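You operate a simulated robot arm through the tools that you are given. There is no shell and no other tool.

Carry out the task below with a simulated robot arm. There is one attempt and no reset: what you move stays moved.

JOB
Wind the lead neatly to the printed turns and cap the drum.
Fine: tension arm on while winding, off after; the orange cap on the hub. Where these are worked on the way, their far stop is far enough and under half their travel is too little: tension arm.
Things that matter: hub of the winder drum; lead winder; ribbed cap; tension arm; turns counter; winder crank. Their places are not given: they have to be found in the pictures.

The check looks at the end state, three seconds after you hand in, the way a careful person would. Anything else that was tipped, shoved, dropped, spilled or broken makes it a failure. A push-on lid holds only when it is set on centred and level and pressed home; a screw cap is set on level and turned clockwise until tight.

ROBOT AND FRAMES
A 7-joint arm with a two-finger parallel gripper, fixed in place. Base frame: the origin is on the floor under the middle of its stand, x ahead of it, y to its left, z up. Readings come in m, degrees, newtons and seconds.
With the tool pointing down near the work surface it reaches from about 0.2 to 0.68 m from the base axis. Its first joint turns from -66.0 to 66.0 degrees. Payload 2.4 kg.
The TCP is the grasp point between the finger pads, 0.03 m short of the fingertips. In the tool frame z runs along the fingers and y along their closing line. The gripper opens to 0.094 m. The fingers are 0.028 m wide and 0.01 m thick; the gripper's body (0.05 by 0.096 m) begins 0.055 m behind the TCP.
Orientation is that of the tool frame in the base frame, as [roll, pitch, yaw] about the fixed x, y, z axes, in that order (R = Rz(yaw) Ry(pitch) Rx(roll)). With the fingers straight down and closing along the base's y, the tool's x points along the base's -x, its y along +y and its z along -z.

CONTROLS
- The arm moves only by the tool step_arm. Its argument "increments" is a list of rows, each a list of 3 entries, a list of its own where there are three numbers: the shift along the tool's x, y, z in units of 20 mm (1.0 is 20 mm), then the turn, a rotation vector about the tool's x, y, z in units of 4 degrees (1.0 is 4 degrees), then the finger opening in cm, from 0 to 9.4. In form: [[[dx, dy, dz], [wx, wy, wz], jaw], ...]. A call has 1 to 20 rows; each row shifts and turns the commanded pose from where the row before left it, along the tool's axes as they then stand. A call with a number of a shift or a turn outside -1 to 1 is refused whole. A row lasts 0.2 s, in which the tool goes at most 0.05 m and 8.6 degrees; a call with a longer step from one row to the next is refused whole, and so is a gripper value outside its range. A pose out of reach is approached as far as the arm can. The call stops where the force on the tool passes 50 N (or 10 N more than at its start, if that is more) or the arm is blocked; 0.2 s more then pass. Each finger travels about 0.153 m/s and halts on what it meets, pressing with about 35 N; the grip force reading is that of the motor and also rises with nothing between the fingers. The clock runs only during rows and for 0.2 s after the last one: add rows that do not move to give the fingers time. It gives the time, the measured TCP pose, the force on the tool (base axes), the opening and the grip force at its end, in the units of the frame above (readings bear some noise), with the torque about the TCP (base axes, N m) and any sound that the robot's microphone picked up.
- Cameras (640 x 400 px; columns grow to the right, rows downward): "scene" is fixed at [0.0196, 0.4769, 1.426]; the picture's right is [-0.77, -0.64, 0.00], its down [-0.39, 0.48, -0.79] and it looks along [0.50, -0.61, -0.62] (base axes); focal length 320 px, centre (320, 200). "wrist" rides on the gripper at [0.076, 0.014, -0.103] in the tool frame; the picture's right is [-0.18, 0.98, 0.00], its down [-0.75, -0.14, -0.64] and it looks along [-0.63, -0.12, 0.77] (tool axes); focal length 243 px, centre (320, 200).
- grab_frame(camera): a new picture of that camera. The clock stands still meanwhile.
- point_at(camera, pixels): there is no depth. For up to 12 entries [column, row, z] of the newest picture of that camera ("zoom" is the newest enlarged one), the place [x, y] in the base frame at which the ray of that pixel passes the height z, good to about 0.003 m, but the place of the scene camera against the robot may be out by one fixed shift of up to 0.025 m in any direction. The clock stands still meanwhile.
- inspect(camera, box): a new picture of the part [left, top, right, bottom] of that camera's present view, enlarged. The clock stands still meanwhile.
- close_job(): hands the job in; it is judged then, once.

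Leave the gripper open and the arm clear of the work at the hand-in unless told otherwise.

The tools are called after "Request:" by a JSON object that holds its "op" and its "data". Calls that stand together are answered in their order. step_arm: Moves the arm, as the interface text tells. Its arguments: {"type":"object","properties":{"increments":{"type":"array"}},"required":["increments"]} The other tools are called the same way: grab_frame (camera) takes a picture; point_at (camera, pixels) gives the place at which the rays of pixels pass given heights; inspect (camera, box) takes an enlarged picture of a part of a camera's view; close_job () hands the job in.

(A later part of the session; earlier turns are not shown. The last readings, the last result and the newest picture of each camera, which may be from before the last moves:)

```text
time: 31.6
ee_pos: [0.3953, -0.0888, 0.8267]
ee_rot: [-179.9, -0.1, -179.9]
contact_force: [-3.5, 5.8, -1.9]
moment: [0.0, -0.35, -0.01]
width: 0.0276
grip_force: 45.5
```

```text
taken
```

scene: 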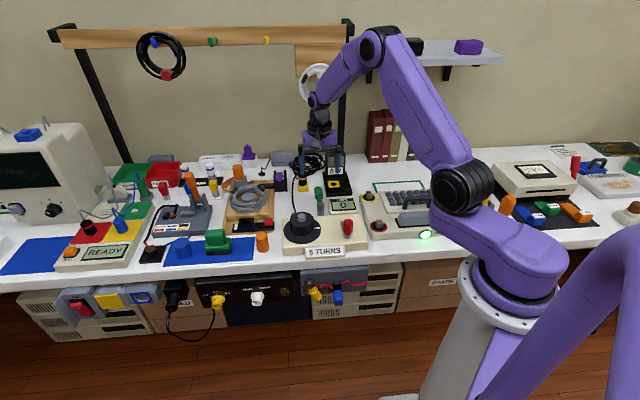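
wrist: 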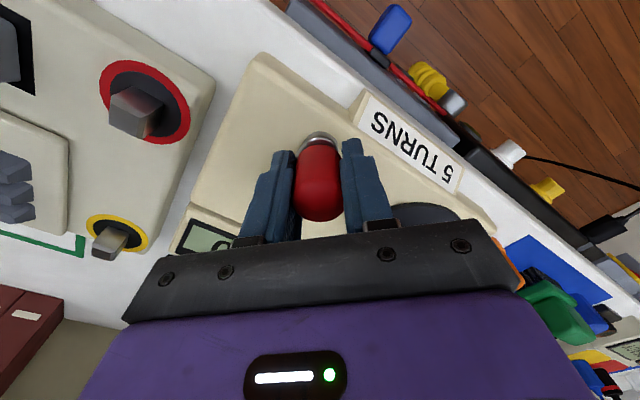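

Knob width is 27.6 mm, so its centre is at about (0.395, -0.089). I'll loosen to a light grip and try a small clockwise arc (30°) about the pivot, then look at the counter and drum mark.

Request:
{"op": "step_arm", "data": {"increments": [[[0, 0, 0], [0, 0, 0], 2.7], [[0, 0, 0], [0, 0, 0], 2.7], [[-0.296, 0.281, 0], [0, 0, 0], 2.7], [[-0.34, 0.225, 0], [0, 0, 0], 2.7], [[-0.374, 0.163, 0], [0, 0, 0], 2.7]]}}

Request:
{"op": "grab_frame", "data": {"camera": "wrist"}}

Request:
{"op": "inspect", "data": {"camera": "scene", "box": [290, 170, 410, 260]}}

```text
time: 32.5
ee_pos: [0.3971, -0.0875, 0.8266]
ee_rot: [179.8, -0.8, 178.9]
contact_force: [-7.1, -6.0, 7.5]
moment: [-0.92, -0.65, 0.05]
width: 0.0279
grip_force: 45.5
stopped in row 4: the force on the tool passed its limit at 61 N (the readings are from after the stop); the commanded pose is now the measured one
```

```text
taken
```

wrist: 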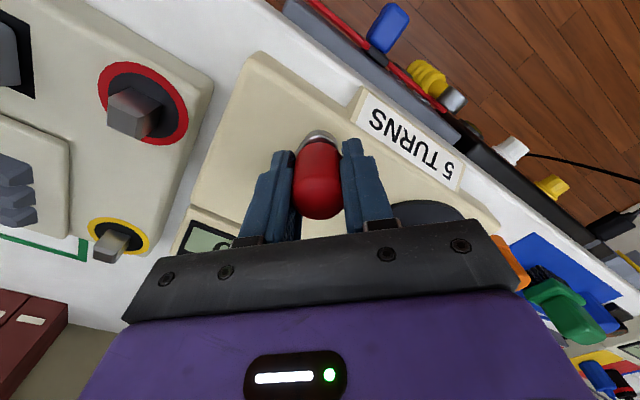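

```text
4.44 times, centred on (350, 215) of scene
```

zoom: 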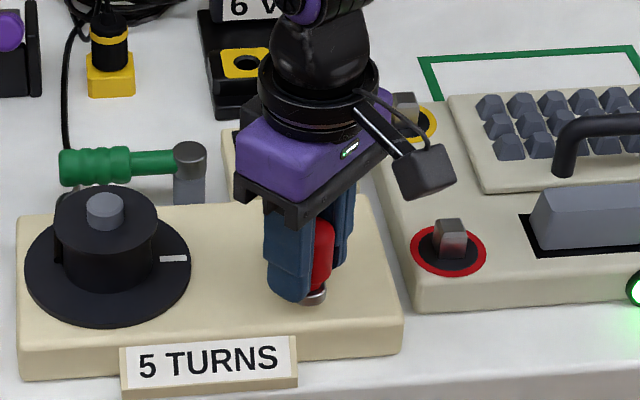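

The clockwise push was stopped at 61 N after only 2 mm and neither the drum mark nor the counter moved, so clockwise seems blocked (the zero stop). The grip also stays firm unless the commanded opening equals the knob width. I'll ease back, then try counter-clockwise with a looser hold (2.8 cm).

Request:
{"op": "step_arm", "data": {"increments": [[[0.1, -0.065, 0], [0, 0, 0], 2.85], [[0, 0, 0], [0, 0, 0], 2.85], [[0, 0, 0], [0, 0, 0], 2.85]]}}

Request:
{"op": "step_arm", "data": {"increments": [[[0.12, -0.16, 0], [0, 0, 0], 2.85], [[0.12, -0.16, 0], [0, 0, 0], 2.85], [[0.182, -0.365, 0], [0, 0, 0], 2.85]]}}

Request:
{"op": "inspect", "data": {"camera": "scene", "box": [290, 170, 410, 260]}}

Request:
{"op": "grab_frame", "data": {"camera": "wrist"}}

```text
time: 33.3
ee_pos: [0.3962, -0.0876, 0.8268]
ee_rot: [179.7, -0.8, 179.0]
contact_force: [0.7, 0.5, 0.3]
moment: [-0.02, 0.01, 0.0]
width: 0.0284
grip_force: 0.0
```

```text
time: 34.1
ee_pos: [0.3873, -0.1013, 0.8269]
ee_rot: [179.8, -0.7, 178.9]
contact_force: [-0.6, 0.2, 0.1]
moment: [0.0, 0.03, 0.01]
width: 0.0287
grip_force: 0.3
```

```text
4.44 times, centred on (350, 215) of scene
```

zoom: 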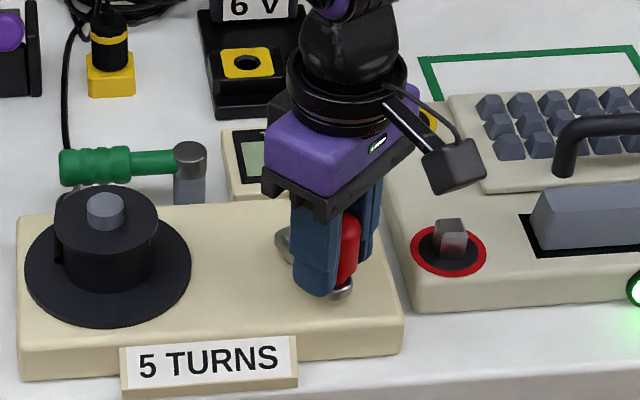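

```text
taken
```

wrist: 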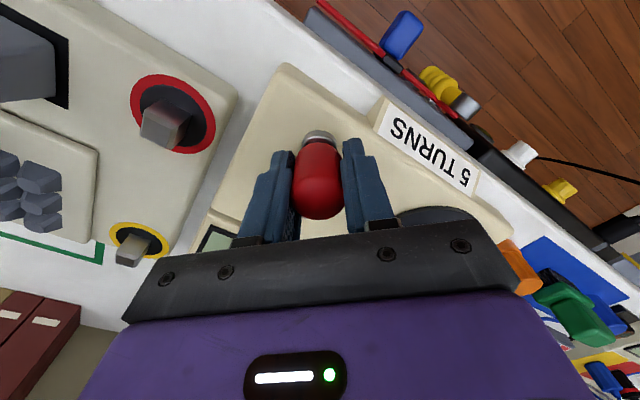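

Counter-clockwise moves freely and the drum turns (its white mark moved away). For five full turns I'll push the knob from behind with closed fingers, so nothing needs to twist. I open, lift clear, close, and come down behind the knob (clockwise side of it).

Request:
{"op": "step_arm", "data": {"increments": [[[0, 0, 0], [0, 0, 0], 4.5], [[0, 0, -0.8], [0, 0, 0], 4.5], [[0, 0, -0.8], [0, 0, 0], 4.5], [[0, 0, -0.8], [0, 0, 0], 4.5], [[0, 0, -0.7], [0, 0, 0], 4.5], [[-0.67, 0.63, 0], [0, 0, 0], 2], [[-0.67, 0.63, 0], [0, 0, 0], 0], [[0, 0, 0], [0, 0, 0], 0], [[0, 0, 0], [0, 0, 0], 0]]}}

Request:
{"op": "grab_frame", "data": {"camera": "wrist"}}

Request:
{"op": "inspect", "data": {"camera": "scene", "box": [290, 170, 410, 260]}}

```text
time: 36.1
ee_pos: [0.4158, -0.0777, 0.8882]
ee_rot: [179.8, -0.6, 178.9]
contact_force: [0.3, 0.1, 0.6]
moment: [-0.02, 0.01, 0.01]
width: 0.0
grip_force: 33.2
```

```text
taken
```

wrist: 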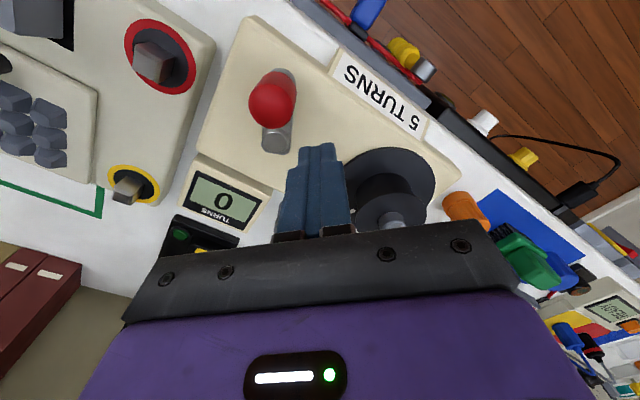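

```text
4.44 times, centred on (350, 215) of scene
```

zoom: 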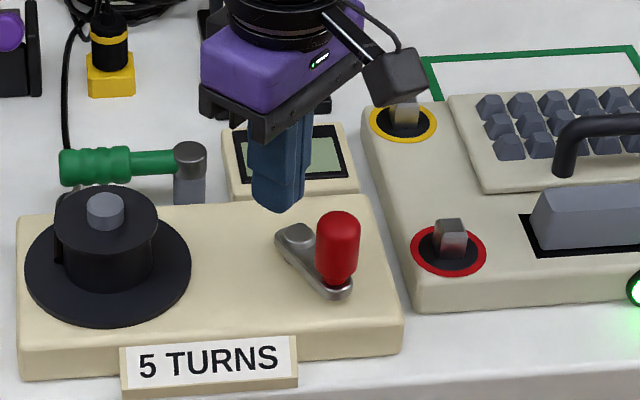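

The crank turned as expected; counter still 0. I'll re-measure the pivot boss at (276,139) and knob in this view.

Request:
{"op": "point_at", "data": {"camera": "wrist", "pixels": [[276, 139, 0.78], [276, 139, 0.79], [283, 76, 0.78], [283, 76, 0.79], [272, 108, 0.84], [272, 108, 0.83]]}}

Request:
{"op": "inspect", "data": {"camera": "wrist", "box": [220, 50, 380, 150]}}

```text
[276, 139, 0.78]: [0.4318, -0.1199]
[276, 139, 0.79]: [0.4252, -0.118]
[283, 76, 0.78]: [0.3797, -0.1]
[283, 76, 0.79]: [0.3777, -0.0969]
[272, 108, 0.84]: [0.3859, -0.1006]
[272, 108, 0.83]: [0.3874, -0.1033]
```

```text
4.00 times, centred on (300, 100) of wrist
```

zoom: 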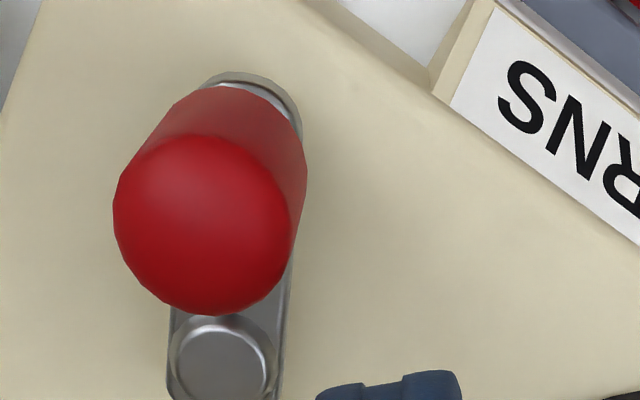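

Pivot ≈ (0.429, -0.1195), radius ≈ 0.045. The closed fingers are at 107° on that circle, behind the knob at 156°. I descend and push the first 90° counter-clockwise as a check.

Request:
{"op": "step_arm", "data": {"increments": [[[0, 0, 0.8], [0, 0, 0], 0], [[0, 0, 0.8], [0, 0, 0], 0], [[0, 0, 0.8], [0, 0, 0], 0], [[0, 0, 0.65], [0, 0, 0], 0], [[0.526, -0.245, 0], [0, 0, 0], 0], [[0.445, -0.373, 0], [0, 0, 0], 0], [[0.333, -0.476, 0], [0, 0, 0], 0], [[0.199, -0.546, 0], [0, 0, 0], 0], [[0.0505, -0.5785, 0], [0, 0, 0], 0], [[-0.101, -0.572, 0], [0, 0, 0], 0]]}}

Request:
{"op": "grab_frame", "data": {"camera": "wrist"}}

Request:
{"op": "inspect", "data": {"camera": "scene", "box": [290, 170, 410, 260]}}

```text
time: 38.3
ee_pos: [0.3845, -0.1332, 0.8275]
ee_rot: [179.8, -0.7, 179.1]
contact_force: [-0.8, -0.5, 0.1]
moment: [0.01, -0.02, -0.03]
width: 0.0001
grip_force: 32.6
```

```text
taken
```

wrist: 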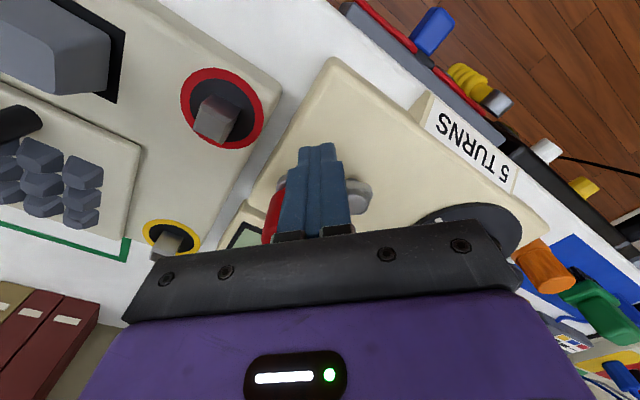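

```text
4.44 times, centred on (350, 215) of scene
```

zoom: 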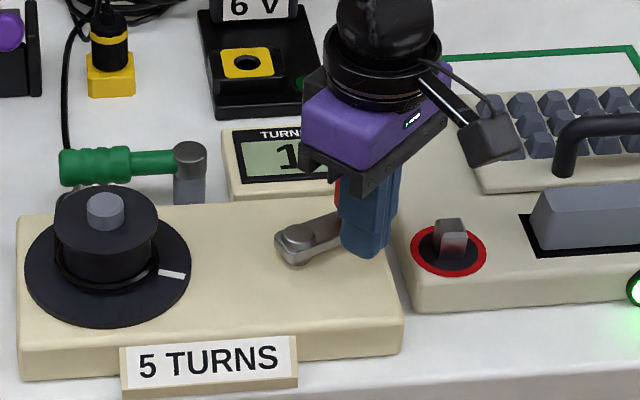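

The counter now reads 1 after only about a quarter turn of the crank: the drum is geared up (its white mark has come round nearly once). So I must go in small steps and watch the mark and counter. Next 30°.

Request:
{"op": "step_arm", "data": {"increments": [[[-0.1225, -0.263, 0], [0, 0, 0], 0], [[-0.1225, -0.263, 0], [0, 0, 0], 0]]}}

Request:
{"op": "inspect", "data": {"camera": "scene", "box": [290, 170, 410, 260]}}

Request:
{"op": "grab_frame", "data": {"camera": "wrist"}}

```text
time: 38.9
ee_pos: [0.3902, -0.1427, 0.8276]
ee_rot: [179.9, -0.7, 179.0]
contact_force: [-0.8, 1.1, -0.5]
moment: [-0.01, 0.0, 0.04]
width: 0.0002
grip_force: 33.1
```

```text
4.44 times, centred on (350, 215) of scene
```

zoom: 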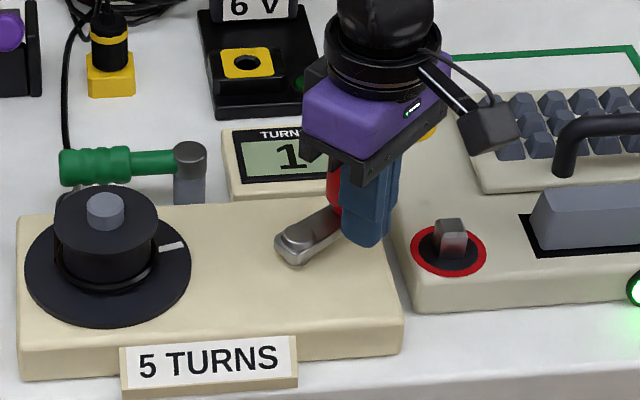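

```text
taken
```

wrist: 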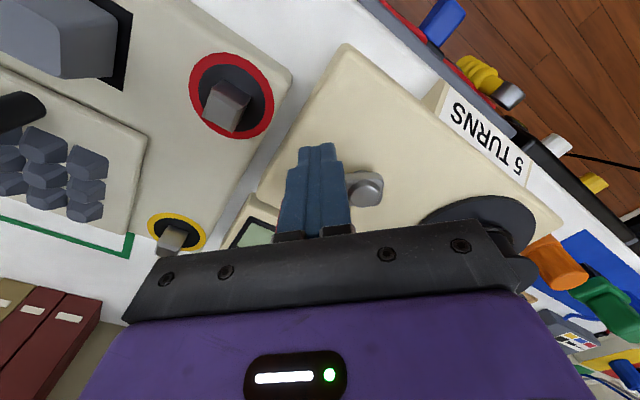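

From the crank arm's direction in the scene picture (≈265°) and the drum mark (≈373° turned), the gearing looks like 3:1, so 5 turns ≈ 600° of crank. I continue with slower 7.5° rows, 45° in all, then look.

Request:
{"op": "step_arm", "data": {"increments": [[[-0.168, -0.242, 0], [0, 0, 0], 0], [[-0.198, -0.218, 0], [0, 0, 0], 0], [[-0.225, -0.19, 0], [0, 0, 0], 0], [[-0.2475, -0.159, 0], [0, 0, 0], 0], [[-0.266, -0.1256, 0], [0, 0, 0], 0], [[-0.28, -0.09, 0], [0, 0, 0], 0]]}}

Request:
{"op": "inspect", "data": {"camera": "scene", "box": [290, 170, 410, 260]}}

Request:
{"op": "grab_frame", "data": {"camera": "wrist"}}

```text
time: 40.3
ee_pos: [0.4171, -0.1628, 0.8262]
ee_rot: [179.8, -0.6, 179.0]
contact_force: [-0.3, -0.1, 0.2]
moment: [0.0, -0.03, 0.0]
width: 0.0
grip_force: 32.2
```

```text
4.44 times, centred on (350, 215) of scene
```

zoom: 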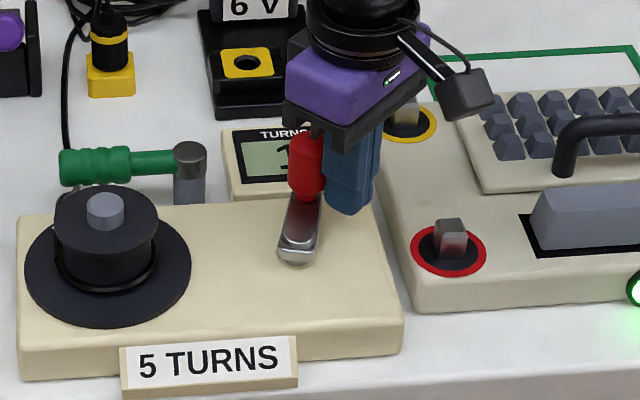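

```text
taken
```

wrist: 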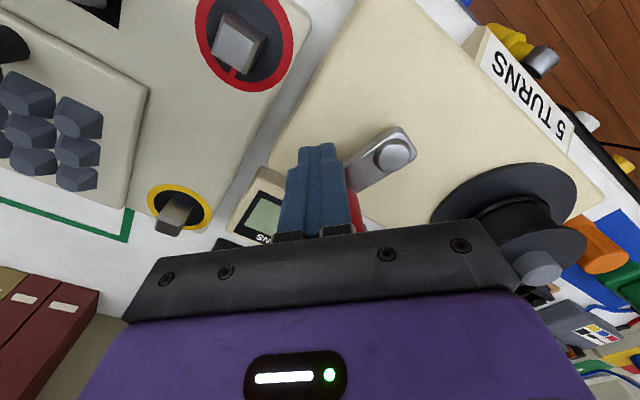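

Counter still 1, crank at about 300°. Next 45°.

Request:
{"op": "step_arm", "data": {"increments": [[[-0.2896, -0.052, 0], [0, 0, 0], 0], [[-0.294, -0.014, 0], [0, 0, 0], 0], [[-0.293, 0.024, 0], [0, 0, 0], 0], [[-0.2876, 0.062, 0], [0, 0, 0], 0], [[-0.277, 0.0995, 0], [0, 0, 0], 0], [[-0.262, 0.135, 0], [0, 0, 0], 0]]}}

Request:
{"op": "inspect", "data": {"camera": "scene", "box": [290, 170, 410, 260]}}

Request:
{"op": "grab_frame", "data": {"camera": "wrist"}}

```text
time: 41.7
ee_pos: [0.4512, -0.1577, 0.8263]
ee_rot: [179.8, -0.8, 179.0]
contact_force: [-0.3, 0.4, 0.5]
moment: [0.02, -0.03, 0.0]
width: 0.0
grip_force: 32.9
```

```text
4.44 times, centred on (350, 215) of scene
```

zoom: 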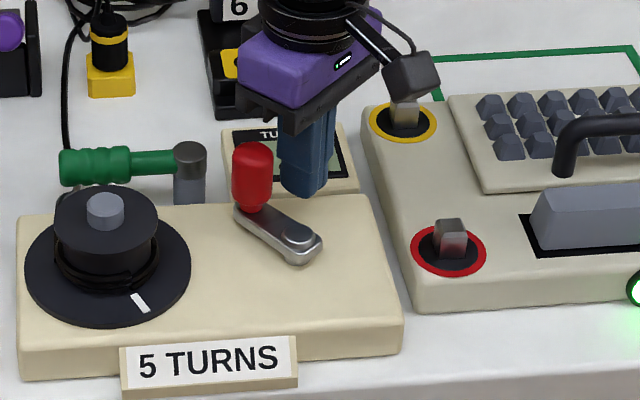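

```text
taken
```

wrist: 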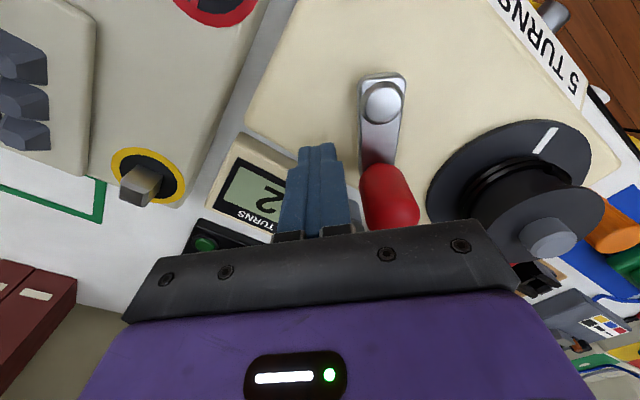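

Counter now reads 2 (it rounds; the mark shows about 1.82 turns, crank at 355°). So the exact 5 turns is when the mark is back at its starting direction and the crank at about 18° after another full revolution. I push another 150° slowly.

Request:
{"op": "step_arm", "data": {"increments": [[[-0.242, 0.168, 0], [0, 0, 0], 0], [[-0.218, 0.198, 0], [0, 0, 0], 0], [[-0.19, 0.225, 0], [0, 0, 0], 0], [[-0.159, 0.2475, 0], [0, 0, 0], 0], [[-0.1256, 0.266, 0], [0, 0, 0], 0], [[-0.09, 0.28, 0], [0, 0, 0], 0], [[-0.052, 0.2896, 0], [0, 0, 0], 0], [[-0.014, 0.294, 0], [0, 0, 0], 0], [[0.024, 0.293, 0], [0, 0, 0], 0], [[0.062, 0.2876, 0], [0, 0, 0], 0], [[0.0995, 0.277, 0], [0, 0, 0], 0], [[0.135, 0.262, 0], [0, 0, 0], 0], [[0.168, 0.242, 0], [0, 0, 0], 0], [[0.198, 0.218, 0], [0, 0, 0], 0], [[0.225, 0.19, 0], [0, 0, 0], 0], [[0.2475, 0.159, 0], [0, 0, 0], 0]]}}

Request:
{"op": "inspect", "data": {"camera": "scene", "box": [290, 170, 410, 260]}}

Request:
{"op": "grab_frame", "data": {"camera": "wrist"}}

```text
time: 45.1
ee_pos: [0.4503, -0.0794, 0.8262]
ee_rot: [179.8, -0.9, 179.0]
contact_force: [0.6, 0.3, 0.7]
moment: [-0.01, -0.03, 0.0]
width: 0.0
grip_force: 32.8
```

```text
4.44 times, centred on (350, 215) of scene
```

zoom: 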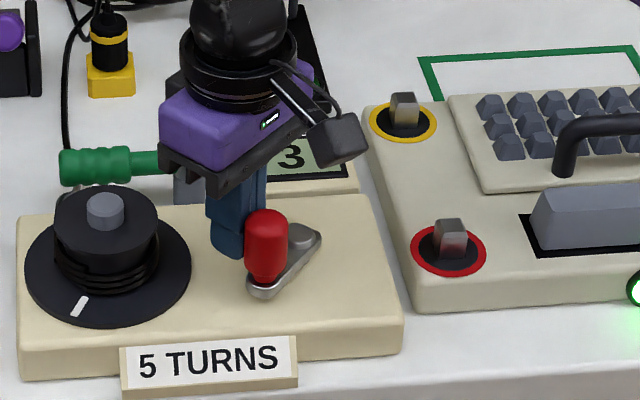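

```text
taken
```

wrist: 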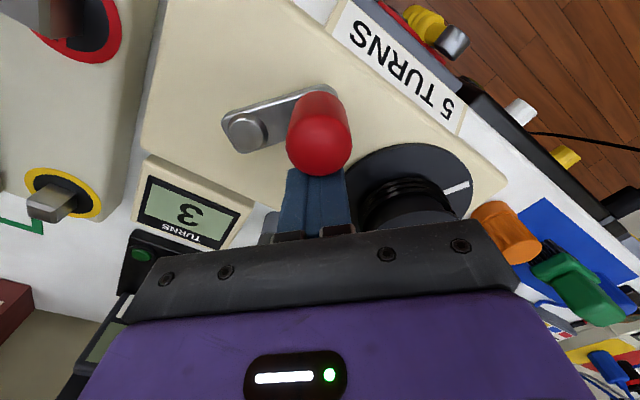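

Counter 3, mark indicates ≈2.66 turns, crank ≈100°. About 280° of crank remain. Push another 150°.

Request:
{"op": "step_arm", "data": {"increments": [[[0.266, 0.1256, 0], [0, 0, 0], 0], [[0.28, 0.09, 0], [0, 0, 0], 0], [[0.2896, 0.052, 0], [0, 0, 0], 0], [[0.294, 0.014, 0], [0, 0, 0], 0], [[0.293, -0.024, 0], [0, 0, 0], 0], [[0.2876, -0.062, 0], [0, 0, 0], 0], [[0.277, -0.0995, 0], [0, 0, 0], 0], [[0.262, -0.135, 0], [0, 0, 0], 0], [[0.242, -0.168, 0], [0, 0, 0], 0], [[0.218, -0.198, 0], [0, 0, 0], 0], [[0.19, -0.225, 0], [0, 0, 0], 0], [[0.159, -0.2475, 0], [0, 0, 0], 0], [[0.1256, -0.266, 0], [0, 0, 0], 0], [[0.09, -0.28, 0], [0, 0, 0], 0], [[0.052, -0.2896, 0], [0, 0, 0], 0], [[0.014, -0.294, 0], [0, 0, 0], 0], [[-0.024, -0.293, 0], [0, 0, 0], 0], [[-0.062, -0.2876, 0], [0, 0, 0], 0], [[-0.0995, -0.277, 0], [0, 0, 0], 0], [[-0.135, -0.262, 0], [0, 0, 0], 0]]}}

Request:
{"op": "inspect", "data": {"camera": "scene", "box": [290, 170, 410, 260]}}

Request:
{"op": "grab_frame", "data": {"camera": "wrist"}}

```text
time: 49.3
ee_pos: [0.3899, -0.1439, 0.8276]
ee_rot: [179.9, -0.6, 179.0]
contact_force: [0.1, 0.1, -0.2]
moment: [0.0, -0.01, 0.01]
width: 0.0002
grip_force: 33.2
```

```text
4.44 times, centred on (350, 215) of scene
```

zoom: 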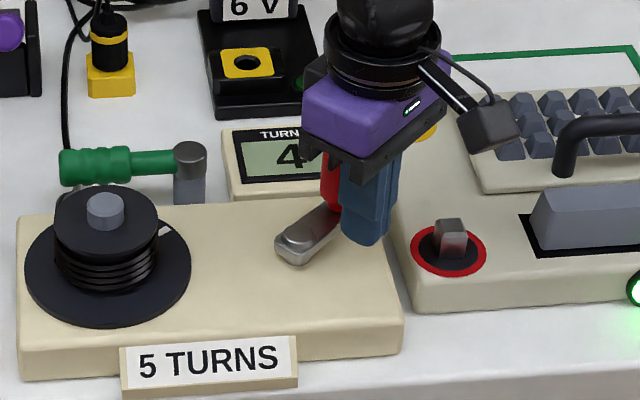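

```text
taken
```

wrist: 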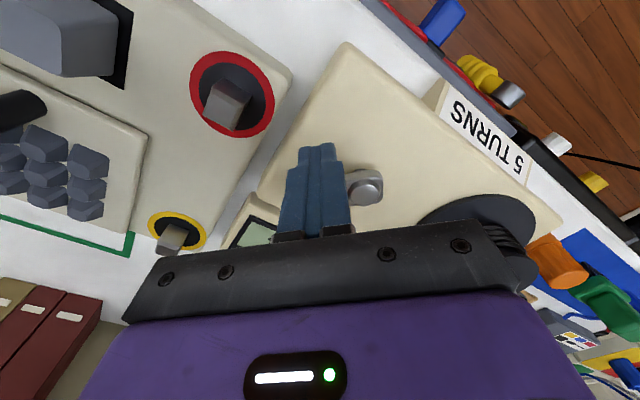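

Counter 4; mark ≈4.09 turns, crank ≈270°. About 109° of crank remain. I push 75° of it, gently.

Request:
{"op": "step_arm", "data": {"increments": [[[-0.168, -0.242, 0], [0, 0, 0], 0], [[-0.198, -0.218, 0], [0, 0, 0], 0], [[-0.225, -0.19, 0], [0, 0, 0], 0], [[-0.2475, -0.159, 0], [0, 0, 0], 0], [[-0.266, -0.1256, 0], [0, 0, 0], 0], [[-0.28, -0.09, 0], [0, 0, 0], 0], [[-0.2896, -0.052, 0], [0, 0, 0], 0], [[-0.147, -0.007, 0], [0, 0, 0], 0], [[-0.147, -0.007, 0], [0, 0, 0], 0], [[-0.147, 0.012, 0], [0, 0, 0], 0], [[-0.147, 0.012, 0], [0, 0, 0], 0]]}}

Request:
{"op": "inspect", "data": {"camera": "scene", "box": [290, 170, 410, 260]}}

Request:
{"op": "grab_frame", "data": {"camera": "wrist"}}

```text
time: 51.7
ee_pos: [0.4338, -0.1656, 0.8268]
ee_rot: [179.9, -0.7, 179.0]
contact_force: [-1.7, 0.4, -0.4]
moment: [0.02, -0.02, -0.03]
width: 0.0001
grip_force: 32.6
```

```text
4.44 times, centred on (350, 215) of scene
```

zoom: 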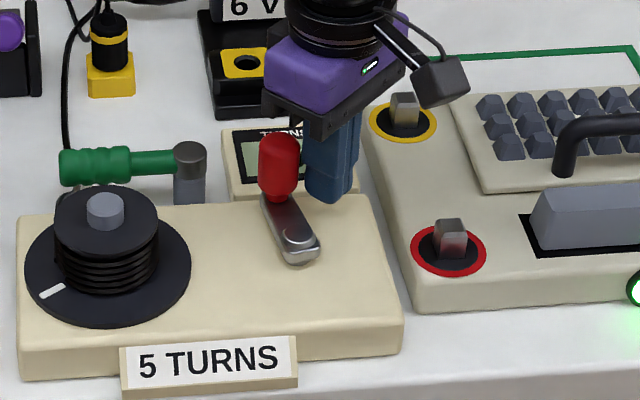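

```text
taken
```

wrist: 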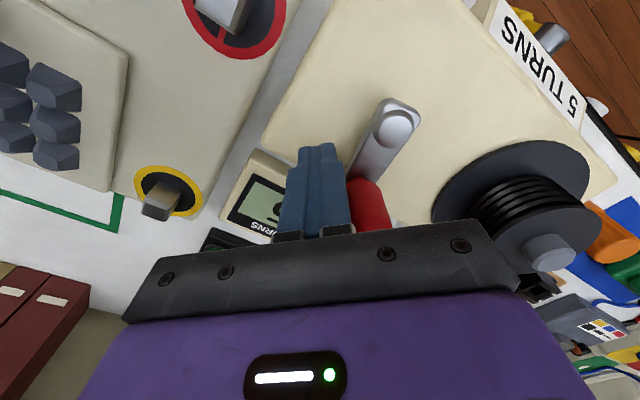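

Mark ≈4.57 turns, crank ≈327°; about 52° of crank left. Push ~30° in finer rows.

Request:
{"op": "step_arm", "data": {"increments": [[[-0.144, 0.031, 0], [0, 0, 0], 0], [[-0.144, 0.031, 0], [0, 0, 0], 0], [[-0.1385, 0.05, 0], [0, 0, 0], 0], [[-0.1385, 0.05, 0], [0, 0, 0], 0], [[-0.131, 0.0675, 0], [0, 0, 0], 0], [[-0.131, 0.0675, 0], [0, 0, 0], 0], [[-0.121, 0.084, 0], [0, 0, 0], 0], [[-0.121, 0.084, 0], [0, 0, 0], 0]]}}

Request:
{"op": "inspect", "data": {"camera": "scene", "box": [290, 170, 410, 260]}}

Request:
{"op": "grab_frame", "data": {"camera": "wrist"}}

```text
time: 53.5
ee_pos: [0.4549, -0.1566, 0.8262]
ee_rot: [179.8, -0.7, 179.0]
contact_force: [-0.3, -0.3, 0.4]
moment: [0.01, 0.01, -0.02]
width: 0.0
grip_force: 33.0
```

```text
4.44 times, centred on (350, 215) of scene
```

zoom: 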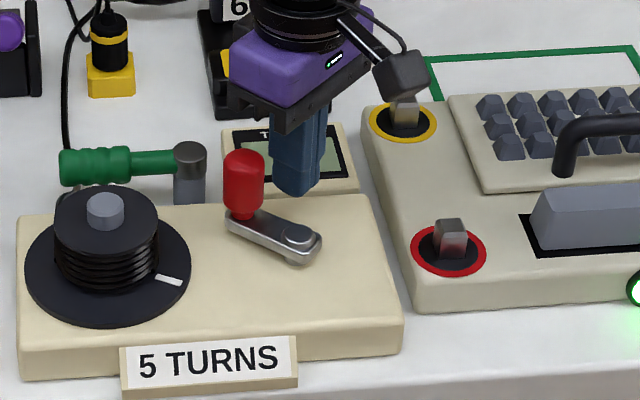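

```text
taken
```

wrist: 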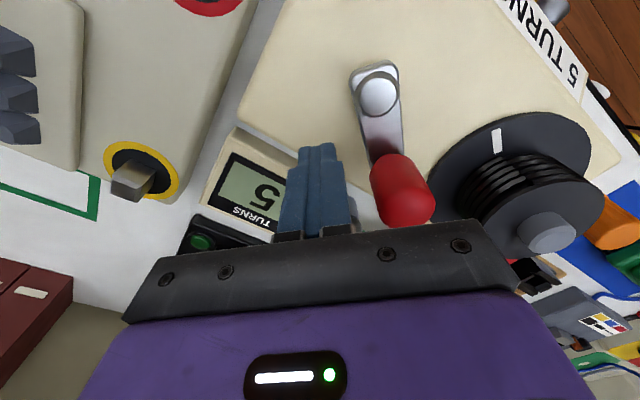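

Counter reads 5; mark ≈4.92 turns, so about 9° of crank remain for a full 5.0. I nudge on in very small steps.

Request:
{"op": "step_arm", "data": {"increments": [[[-0.0545, 0.0495, 0], [0, 0, 0], 0], [[-0.0545, 0.0495, 0], [0, 0, 0], 0], [[-0.0545, 0.0495, 0], [0, 0, 0], 0], [[-0.0545, 0.0495, 0], [0, 0, 0], 0], [[0, 0, 0], [0, 0, 0], 0]]}}

Request:
{"op": "inspect", "data": {"camera": "scene", "box": [290, 170, 410, 260]}}

```text
time: 54.7
ee_pos: [0.4605, -0.1517, 0.8258]
ee_rot: [179.8, -0.8, 178.9]
contact_force: [-0.6, 0.8, 0.3]
moment: [0.04, -0.03, 0.01]
width: 0.0
grip_force: 33.1
```

```text
4.44 times, centred on (350, 215) of scene
```

zoom: 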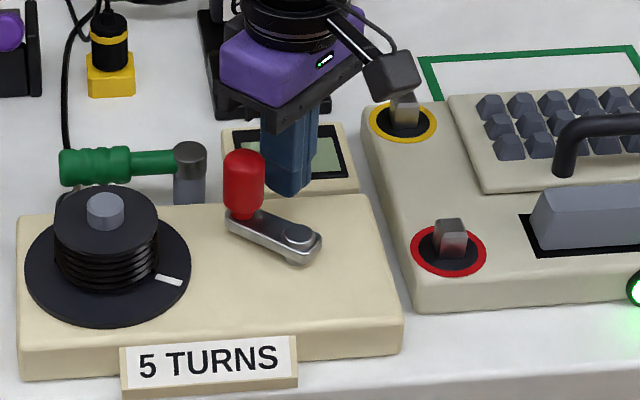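

No change yet: there was a gap between fingers and knob. Another few mm.

Request:
{"op": "step_arm", "data": {"increments": [[[-0.0475, 0.056, 0], [0, 0, 0], 0], [[-0.0475, 0.056, 0], [0, 0, 0], 0], [[-0.0475, 0.056, 0], [0, 0, 0], 0], [[-0.0475, 0.056, 0], [0, 0, 0], 0], [[0, 0, 0], [0, 0, 0], 0]]}}

Request:
{"op": "inspect", "data": {"camera": "scene", "box": [290, 170, 410, 260]}}

Request:
{"op": "grab_frame", "data": {"camera": "wrist"}}

```text
time: 55.9
ee_pos: [0.4641, -0.1477, 0.8254]
ee_rot: [179.9, -0.8, 179.0]
contact_force: [-0.2, 0.3, 0.5]
moment: [0.02, -0.01, -0.02]
width: 0.0003
grip_force: 33.4
```

```text
4.44 times, centred on (350, 215) of scene
```

zoom: 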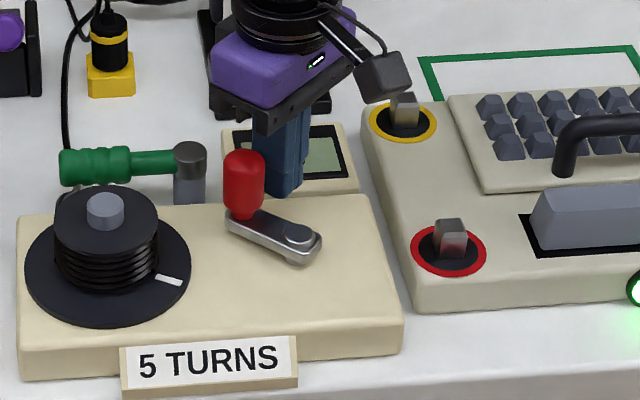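

```text
taken
```

wrist: 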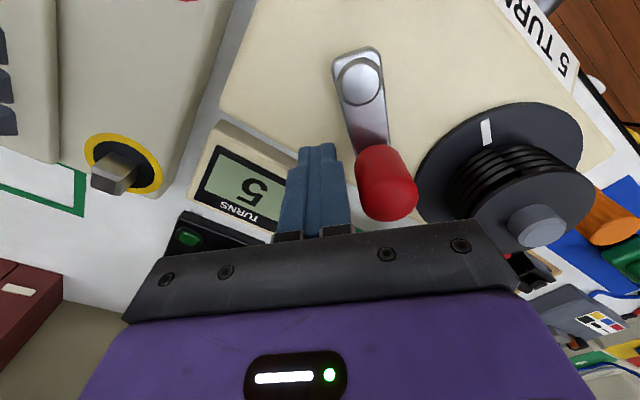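

Still a few mm gap (knob edge at col 356, finger edge about col 349). I nudge in +y, 2 mm per row.

Request:
{"op": "step_arm", "data": {"increments": [[[-0.03, 0.1, 0], [0, 0, 0], 0], [[-0.03, 0.1, 0], [0, 0, 0], 0], [[-0.03, 0.1, 0], [0, 0, 0], 0], [[0, 0, 0], [0, 0, 0], 0]]}}

Request:
{"op": "inspect", "data": {"camera": "scene", "box": [290, 170, 410, 260]}}

```text
time: 56.9
ee_pos: [0.465, -0.1431, 0.8263]
ee_rot: [179.8, -0.6, 179.0]
contact_force: [-0.1, 0.1, 0.1]
moment: [0.01, 0.01, 0.02]
width: 0.0
grip_force: 33.2
```

```text
4.44 times, centred on (350, 215) of scene
```

zoom: 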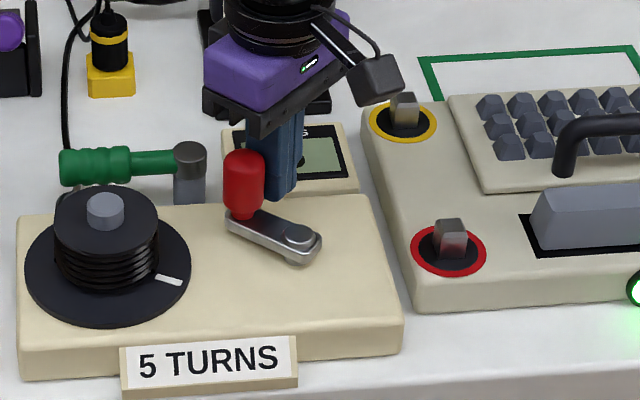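

Not yet touching. Three more rows of 2 mm.

Request:
{"op": "step_arm", "data": {"increments": [[[-0.02, 0.1, 0], [0, 0, 0], 0], [[-0.02, 0.1, 0], [0, 0, 0], 0], [[-0.02, 0.1, 0], [0, 0, 0], 0], [[0, 0, 0], [0, 0, 0], 0]]}}

Request:
{"op": "inspect", "data": {"camera": "scene", "box": [290, 170, 410, 260]}}

Request:
{"op": "grab_frame", "data": {"camera": "wrist"}}

```text
time: 57.9
ee_pos: [0.4675, -0.1361, 0.8264]
ee_rot: [179.9, -0.7, 179.0]
contact_force: [-1.0, -1.1, -0.3]
moment: [0.02, 0.02, -0.02]
width: 0.0
grip_force: 32.4
```

```text
4.44 times, centred on (350, 215) of scene
```

zoom: 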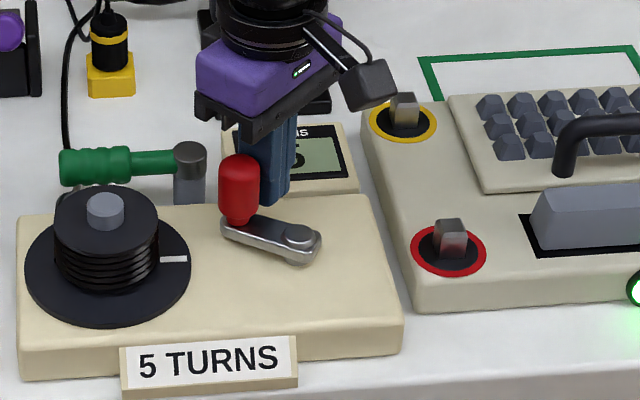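

```text
taken
```

wrist: 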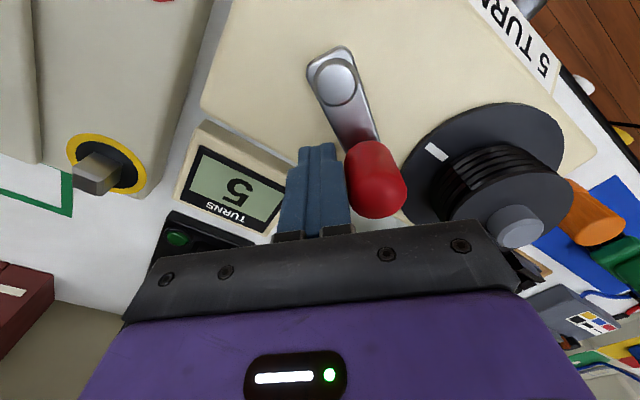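

The mark is back exactly at its starting direction (174,259) and the counter reads 5: 5.0 turns. I back away from the knob and lift, then check.

Request:
{"op": "step_arm", "data": {"increments": [[[0.1, -0.4, 0], [0, 0, 0], 0], [[0.1, -0.4, 0], [0, 0, 0], 0], [[0, 0, -0.9], [0, 0, 0], 0], [[0, 0, -0.9], [0, 0, 0], 0], [[0, 0, -0.9], [0, 0, 0], 0], [[0, 0, -0.9], [0, 0, 0], 0], [[0, 0, -0.9], [0, 0, 0], 0], [[0, 0, -0.9], [0, 0, 0], 0]]}}

Request:
{"op": "inspect", "data": {"camera": "scene", "box": [290, 170, 410, 260]}}

Request:
{"op": "grab_frame", "data": {"camera": "wrist"}}

```text
time: 59.7
ee_pos: [0.4637, -0.1524, 0.9356]
ee_rot: [179.8, -0.7, 179.0]
contact_force: [0.3, -0.6, 0.5]
moment: [-0.01, 0.0, 0.02]
width: 0.0
grip_force: 32.4
```

```text
4.44 times, centred on (350, 215) of scene
```

zoom: 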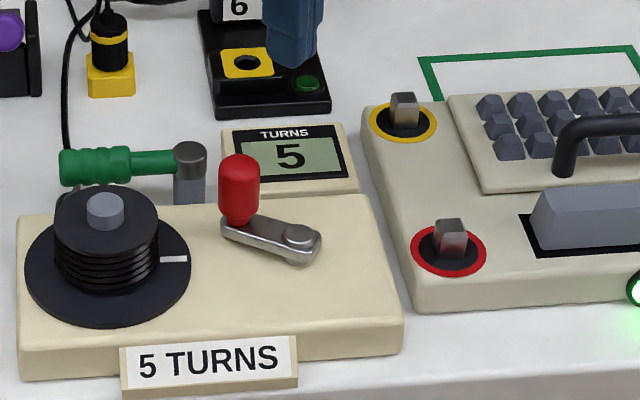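

```text
taken
```

wrist: 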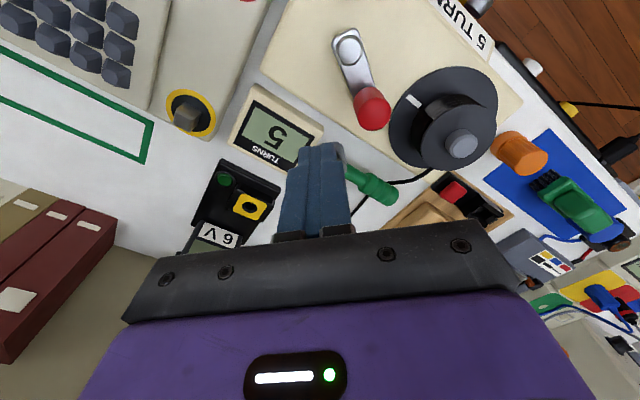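

Counter shows 5. Now the tension arm must go off again. I'll move over the green handle, level the small tilt, turn the hand to match its present direction (≈44°) and open to 4.4 cm.

Request:
{"op": "step_arm", "data": {"increments": [[[-0.93, 0.402, 0], [0.05, -0.175, 0], 2], [[-0.93, 0.402, 0], [0, 0, 0], 4.4], [[-0.93, 0.402, 0], [0, 0, 0], 4.4], [[-0.93, 0.402, 0], [0, 0, 0], 4.4], [[-0.93, 0.402, 0], [0, 0, 0], 4.4], [[-0.93, 0.402, 0], [0, 0, 0], 4.4], [[-0.93, 0.402, 0], [0, 0, 0], 4.4], [[0, 0, 0], [0, 0, -0.93], 4.4], [[0, 0, 0], [0, 0, -0.93], 4.4], [[0, 0, 0], [0, 0, -0.93], 4.4], [[0, 0, 0], [0, 0, -0.93], 4.4], [[0, 0, 0], [0, 0, -0.93], 4.4], [[0, 0, 0], [0, 0, -0.93], 4.4], [[0, 0, 0], [0, 0, -0.93], 4.4], [[0, 0, 0], [0, 0, -0.93], 4.4], [[0, 0, 0], [0, 0, -0.93], 4.4], [[0, 0, 0], [0, 0, -0.93], 4.4], [[0, 0, 0], [0, 0, -0.93], 4.4], [[0, 0, 0], [0, 0, -0.93], 4.4], [[0, 0, 0], [0, 0, 0], 4.4]]}}

Request:
{"op": "grab_frame", "data": {"camera": "wrist"}}

```text
time: 63.9
ee_pos: [0.5953, -0.0978, 0.9334]
ee_rot: [-180.0, -0.1, -136.3]
contact_force: [0.0, -0.8, 0.0]
moment: [0.0, -0.01, -0.01]
width: 0.0439
grip_force: 0.0
```

```text
taken
```

wrist: 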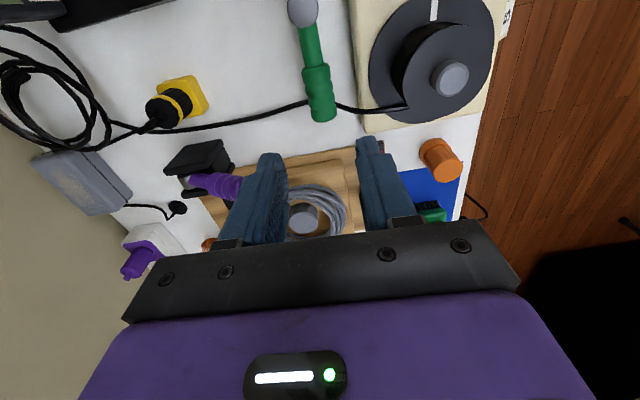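

The handle is centred at col 320 around the TCP's foot (row 100). I descend to z≈0.85 and check once more.

Request:
{"op": "step_arm", "data": {"increments": [[[0, 0, 0.85], [0, 0, 0], 4.4], [[0, 0, 0.85], [0, 0, 0], 4.4], [[0, 0, 0.85], [0, 0, 0], 4.4], [[0, 0, 0.85], [0, 0, 0], 4.4], [[0, 0, 0.6], [0, 0, 0], 4.4], [[0, 0, 0], [0, 0, 0], 4.4]]}}

Request:
{"op": "grab_frame", "data": {"camera": "wrist"}}

```text
time: 65.3
ee_pos: [0.5954, -0.0993, 0.8548]
ee_rot: [-180.0, 0.1, -136.4]
contact_force: [-1.4, -0.7, 0.3]
moment: [0.0, -0.02, 0.02]
width: 0.0436
grip_force: 0.1
```

```text
taken
```

wrist: 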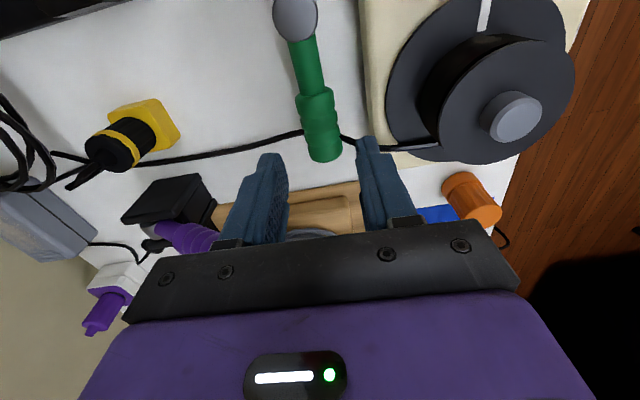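

Well centred. Descend to TCP z≈0.802.

Request:
{"op": "step_arm", "data": {"increments": [[[0, 0, 0.66], [0, 0, 0], 4.4], [[0, 0, 0.66], [0, 0, 0], 4.4], [[0, 0, 0.66], [0, 0, 0], 4.4], [[0, 0, 0.66], [0, 0, 0], 4.2], [[0, 0, 0], [0, 0, 0], 3.8]]}}

Request:
{"op": "grab_frame", "data": {"camera": "wrist"}}

```text
time: 66.5
ee_pos: [0.5933, -0.0977, 0.8028]
ee_rot: [-180.0, 0.0, -136.4]
contact_force: [0.1, -0.3, 0.7]
moment: [0.02, 0.01, 0.04]
width: 0.0382
grip_force: 0.0
```

```text
taken
```

wrist: 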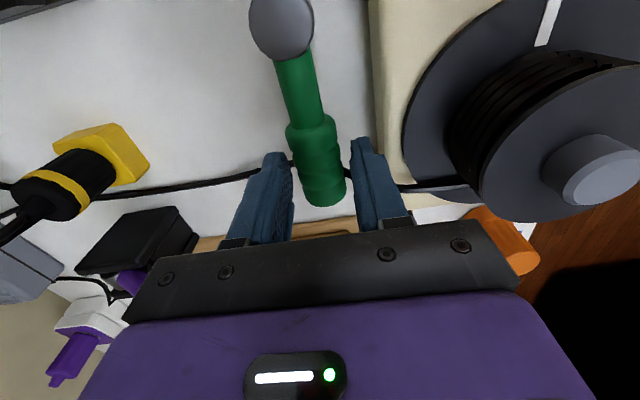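

The handle is between the pads. I now swing it back clockwise about the post, 80° in 4° rows, then check.

Request:
{"op": "step_arm", "data": {"increments": [[[0.008, -0.241, 0], [0, 0, 1], 3.8], [[0.008, -0.241, 0], [0, 0, 1], 3.8], [[0.008, -0.241, 0], [0, 0, 1], 3.8], [[0.008, -0.241, 0], [0, 0, 1], 3.8], [[0.008, -0.241, 0], [0, 0, 1], 3.8], [[0.008, -0.241, 0], [0, 0, 1], 3.8], [[0.008, -0.241, 0], [0, 0, 1], 3.8], [[0.008, -0.241, 0], [0, 0, 1], 3.8], [[0.008, -0.241, 0], [0, 0, 1], 3.8], [[0.008, -0.241, 0], [0, 0, 1], 3.8], [[0.008, -0.241, 0], [0, 0, 1], 3.8], [[0.008, -0.241, 0], [0, 0, 1], 3.8], [[0.008, -0.241, 0], [0, 0, 1], 3.8], [[0.008, -0.241, 0], [0, 0, 1], 3.8], [[0.008, -0.241, 0], [0, 0, 1], 3.8], [[0.008, -0.241, 0], [0, 0, 1], 3.8], [[0.008, -0.241, 0], [0, 0, 1], 3.8], [[0.008, -0.241, 0], [0, 0, 1], 3.8]]}}

Request:
{"op": "grab_frame", "data": {"camera": "wrist"}}

Request:
{"op": "inspect", "data": {"camera": "scene", "box": [280, 150, 380, 230]}}

```text
time: 70.3
ee_pos: [0.6069, -0.1766, 0.8019]
ee_rot: [180.0, -0.1, 151.5]
contact_force: [0.7, 1.2, -0.7]
moment: [0.07, 0.02, 0.05]
width: 0.0389
grip_force: 1.0
```

```text
taken
```

wrist: 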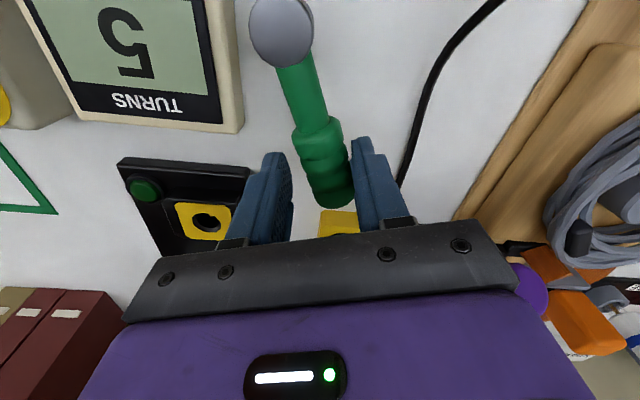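

```text
5.00 times, centred on (330, 190) of scene
```

zoom: 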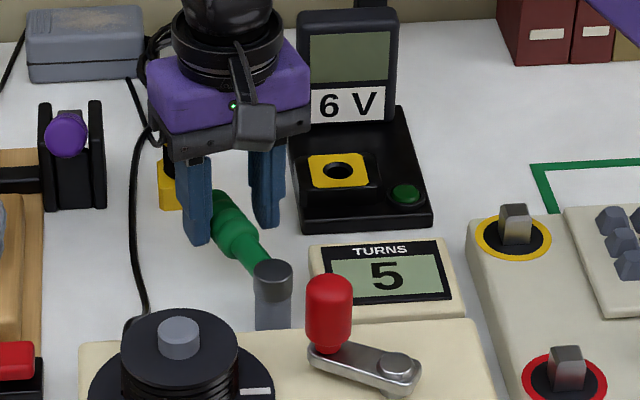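

The arm follows back; counter still 5. About 20° left to its starting position. I narrow the jaws to 3.2 cm for clearance at the counter and 6 V unit and continue.

Request:
{"op": "step_arm", "data": {"increments": [[[0, 0, -0.1], [0, 0, 0], 3.2], [[0, 0, 0], [0, 0, 0], 3.2], [[0.008, -0.241, 0], [0, 0, 1], 3.2], [[0.008, -0.241, 0], [0, 0, 1], 3.2], [[0.008, -0.241, 0], [0, 0, 1], 3.2]]}}

Request:
{"op": "grab_frame", "data": {"camera": "wrist"}}

Request:
{"op": "inspect", "data": {"camera": "scene", "box": [280, 150, 380, 230]}}

```text
time: 71.5
ee_pos: [0.598, -0.191, 0.8031]
ee_rot: [-180.0, -0.1, 139.6]
contact_force: [0.7, 1.0, 0.6]
moment: [0.04, -0.08, 0.01]
width: 0.0328
grip_force: 0.8
```

```text
taken
```

wrist: 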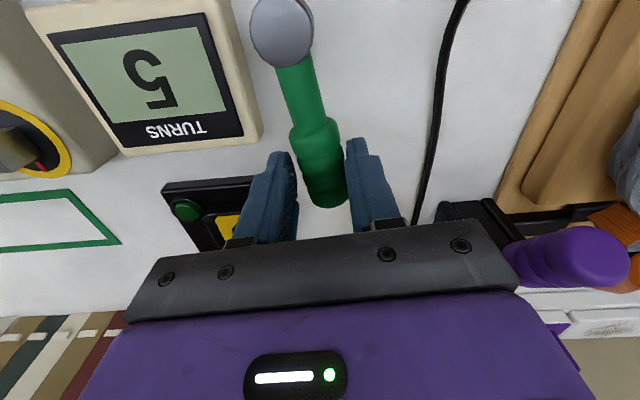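

```text
5.00 times, centred on (330, 190) of scene
```

zoom: 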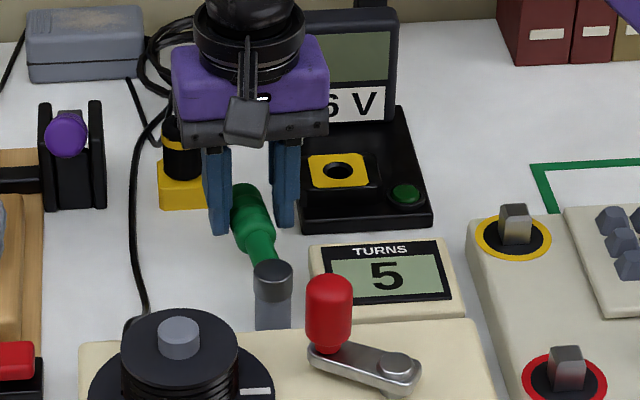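

Request:
{"op": "step_arm", "data": {"increments": [[[0.008, -0.241, 0], [0, 0, 1], 3.2], [[0.008, -0.241, 0], [0, 0, 1], 3.2]]}}

Request:
{"op": "grab_frame", "data": {"camera": "wrist"}}

Request:
{"op": "inspect", "data": {"camera": "scene", "box": [280, 150, 380, 230]}}

```text
time: 72.1
ee_pos: [0.591, -0.1978, 0.8029]
ee_rot: [-180.0, 0.0, 131.5]
contact_force: [2.0, 1.9, -1.2]
moment: [0.04, -0.01, 0.05]
width: 0.0333
grip_force: 1.2
```

```text
taken
```

wrist: 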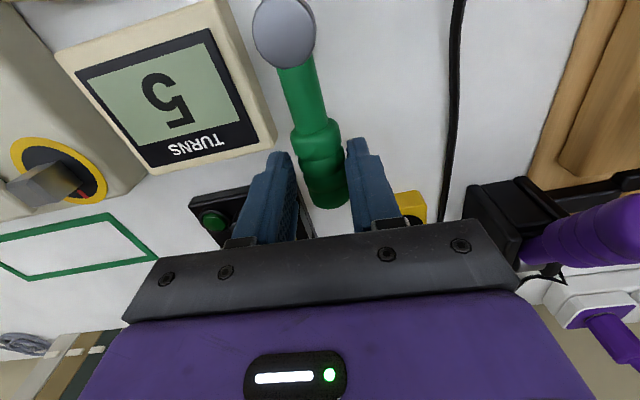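

```text
5.00 times, centred on (330, 190) of scene
```

zoom: 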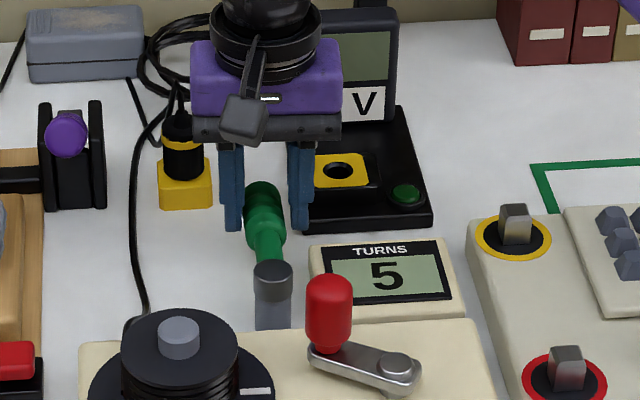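

The handle is back at its starting position (same picture place as before). A half-step more to feel the stop.

Request:
{"op": "step_arm", "data": {"increments": [[[0.004, -0.12, 0], [0, 0, 0.5], 3.2]]}}

```text
time: 72.5
ee_pos: [0.589, -0.1971, 0.8042]
ee_rot: [180.0, 0.0, 129.7]
contact_force: [4.5, 6.6, -2.7]
moment: [0.05, -0.08, 0.11]
width: 0.0361
grip_force: 4.4
```

Force rises to 8 N: it's against its off stop. I ease off and lift straight up.

Request:
{"op": "step_arm", "data": {"increments": [[[0, 0.15, 0], [0, 0, 0], 3.6], [[0, 0.03, 0], [0, 0, 0], 3.8], [[0, 0, -0.5], [0, 0, 0], 3.8], [[0, 0, -0.9], [0, 0, 0], 3.8], [[0, 0, -0.9], [0, 0, 0], 3.8], [[0, 0, -0.9], [0, 0, 0], 3.8], [[0, 0, -0.9], [0, 0, 0], 3.8], [[0, 0, -0.9], [0, 0, 0], 3.8], [[0, 0, -0.9], [0, 0, 0], 3.8], [[0, 0, -0.9], [0, 0, 0], 3.8]]}}

Request:
{"op": "grab_frame", "data": {"camera": "wrist"}}

Request:
{"op": "inspect", "data": {"camera": "scene", "box": [240, 160, 400, 260]}}

```text
time: 74.7
ee_pos: [0.5895, -0.1959, 0.9401]
ee_rot: [-179.9, 0.1, 129.6]
contact_force: [0.2, -0.2, 0.0]
moment: [0.02, -0.01, -0.01]
width: 0.038
grip_force: 0.1
```

```text
taken
```

wrist: 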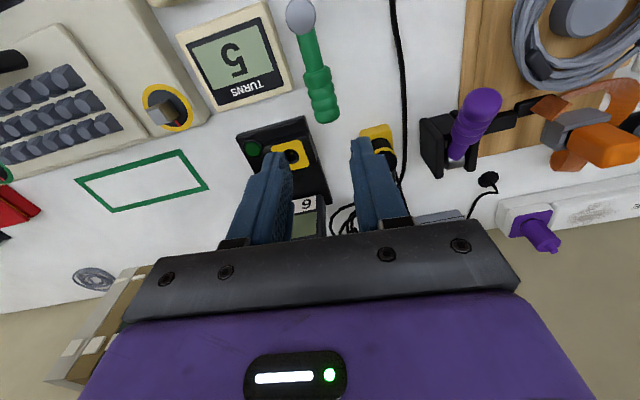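

```text
4.00 times, centred on (320, 210) of scene
```

zoom: 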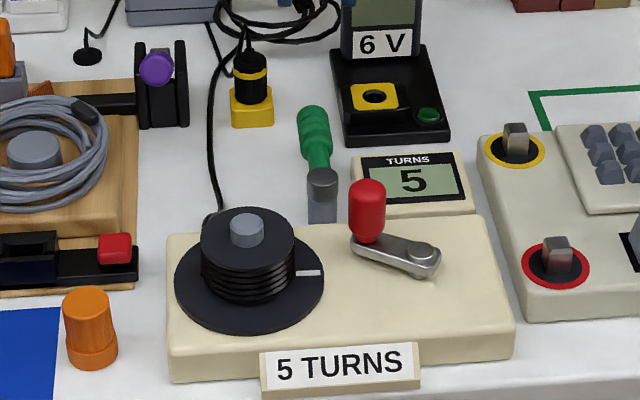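

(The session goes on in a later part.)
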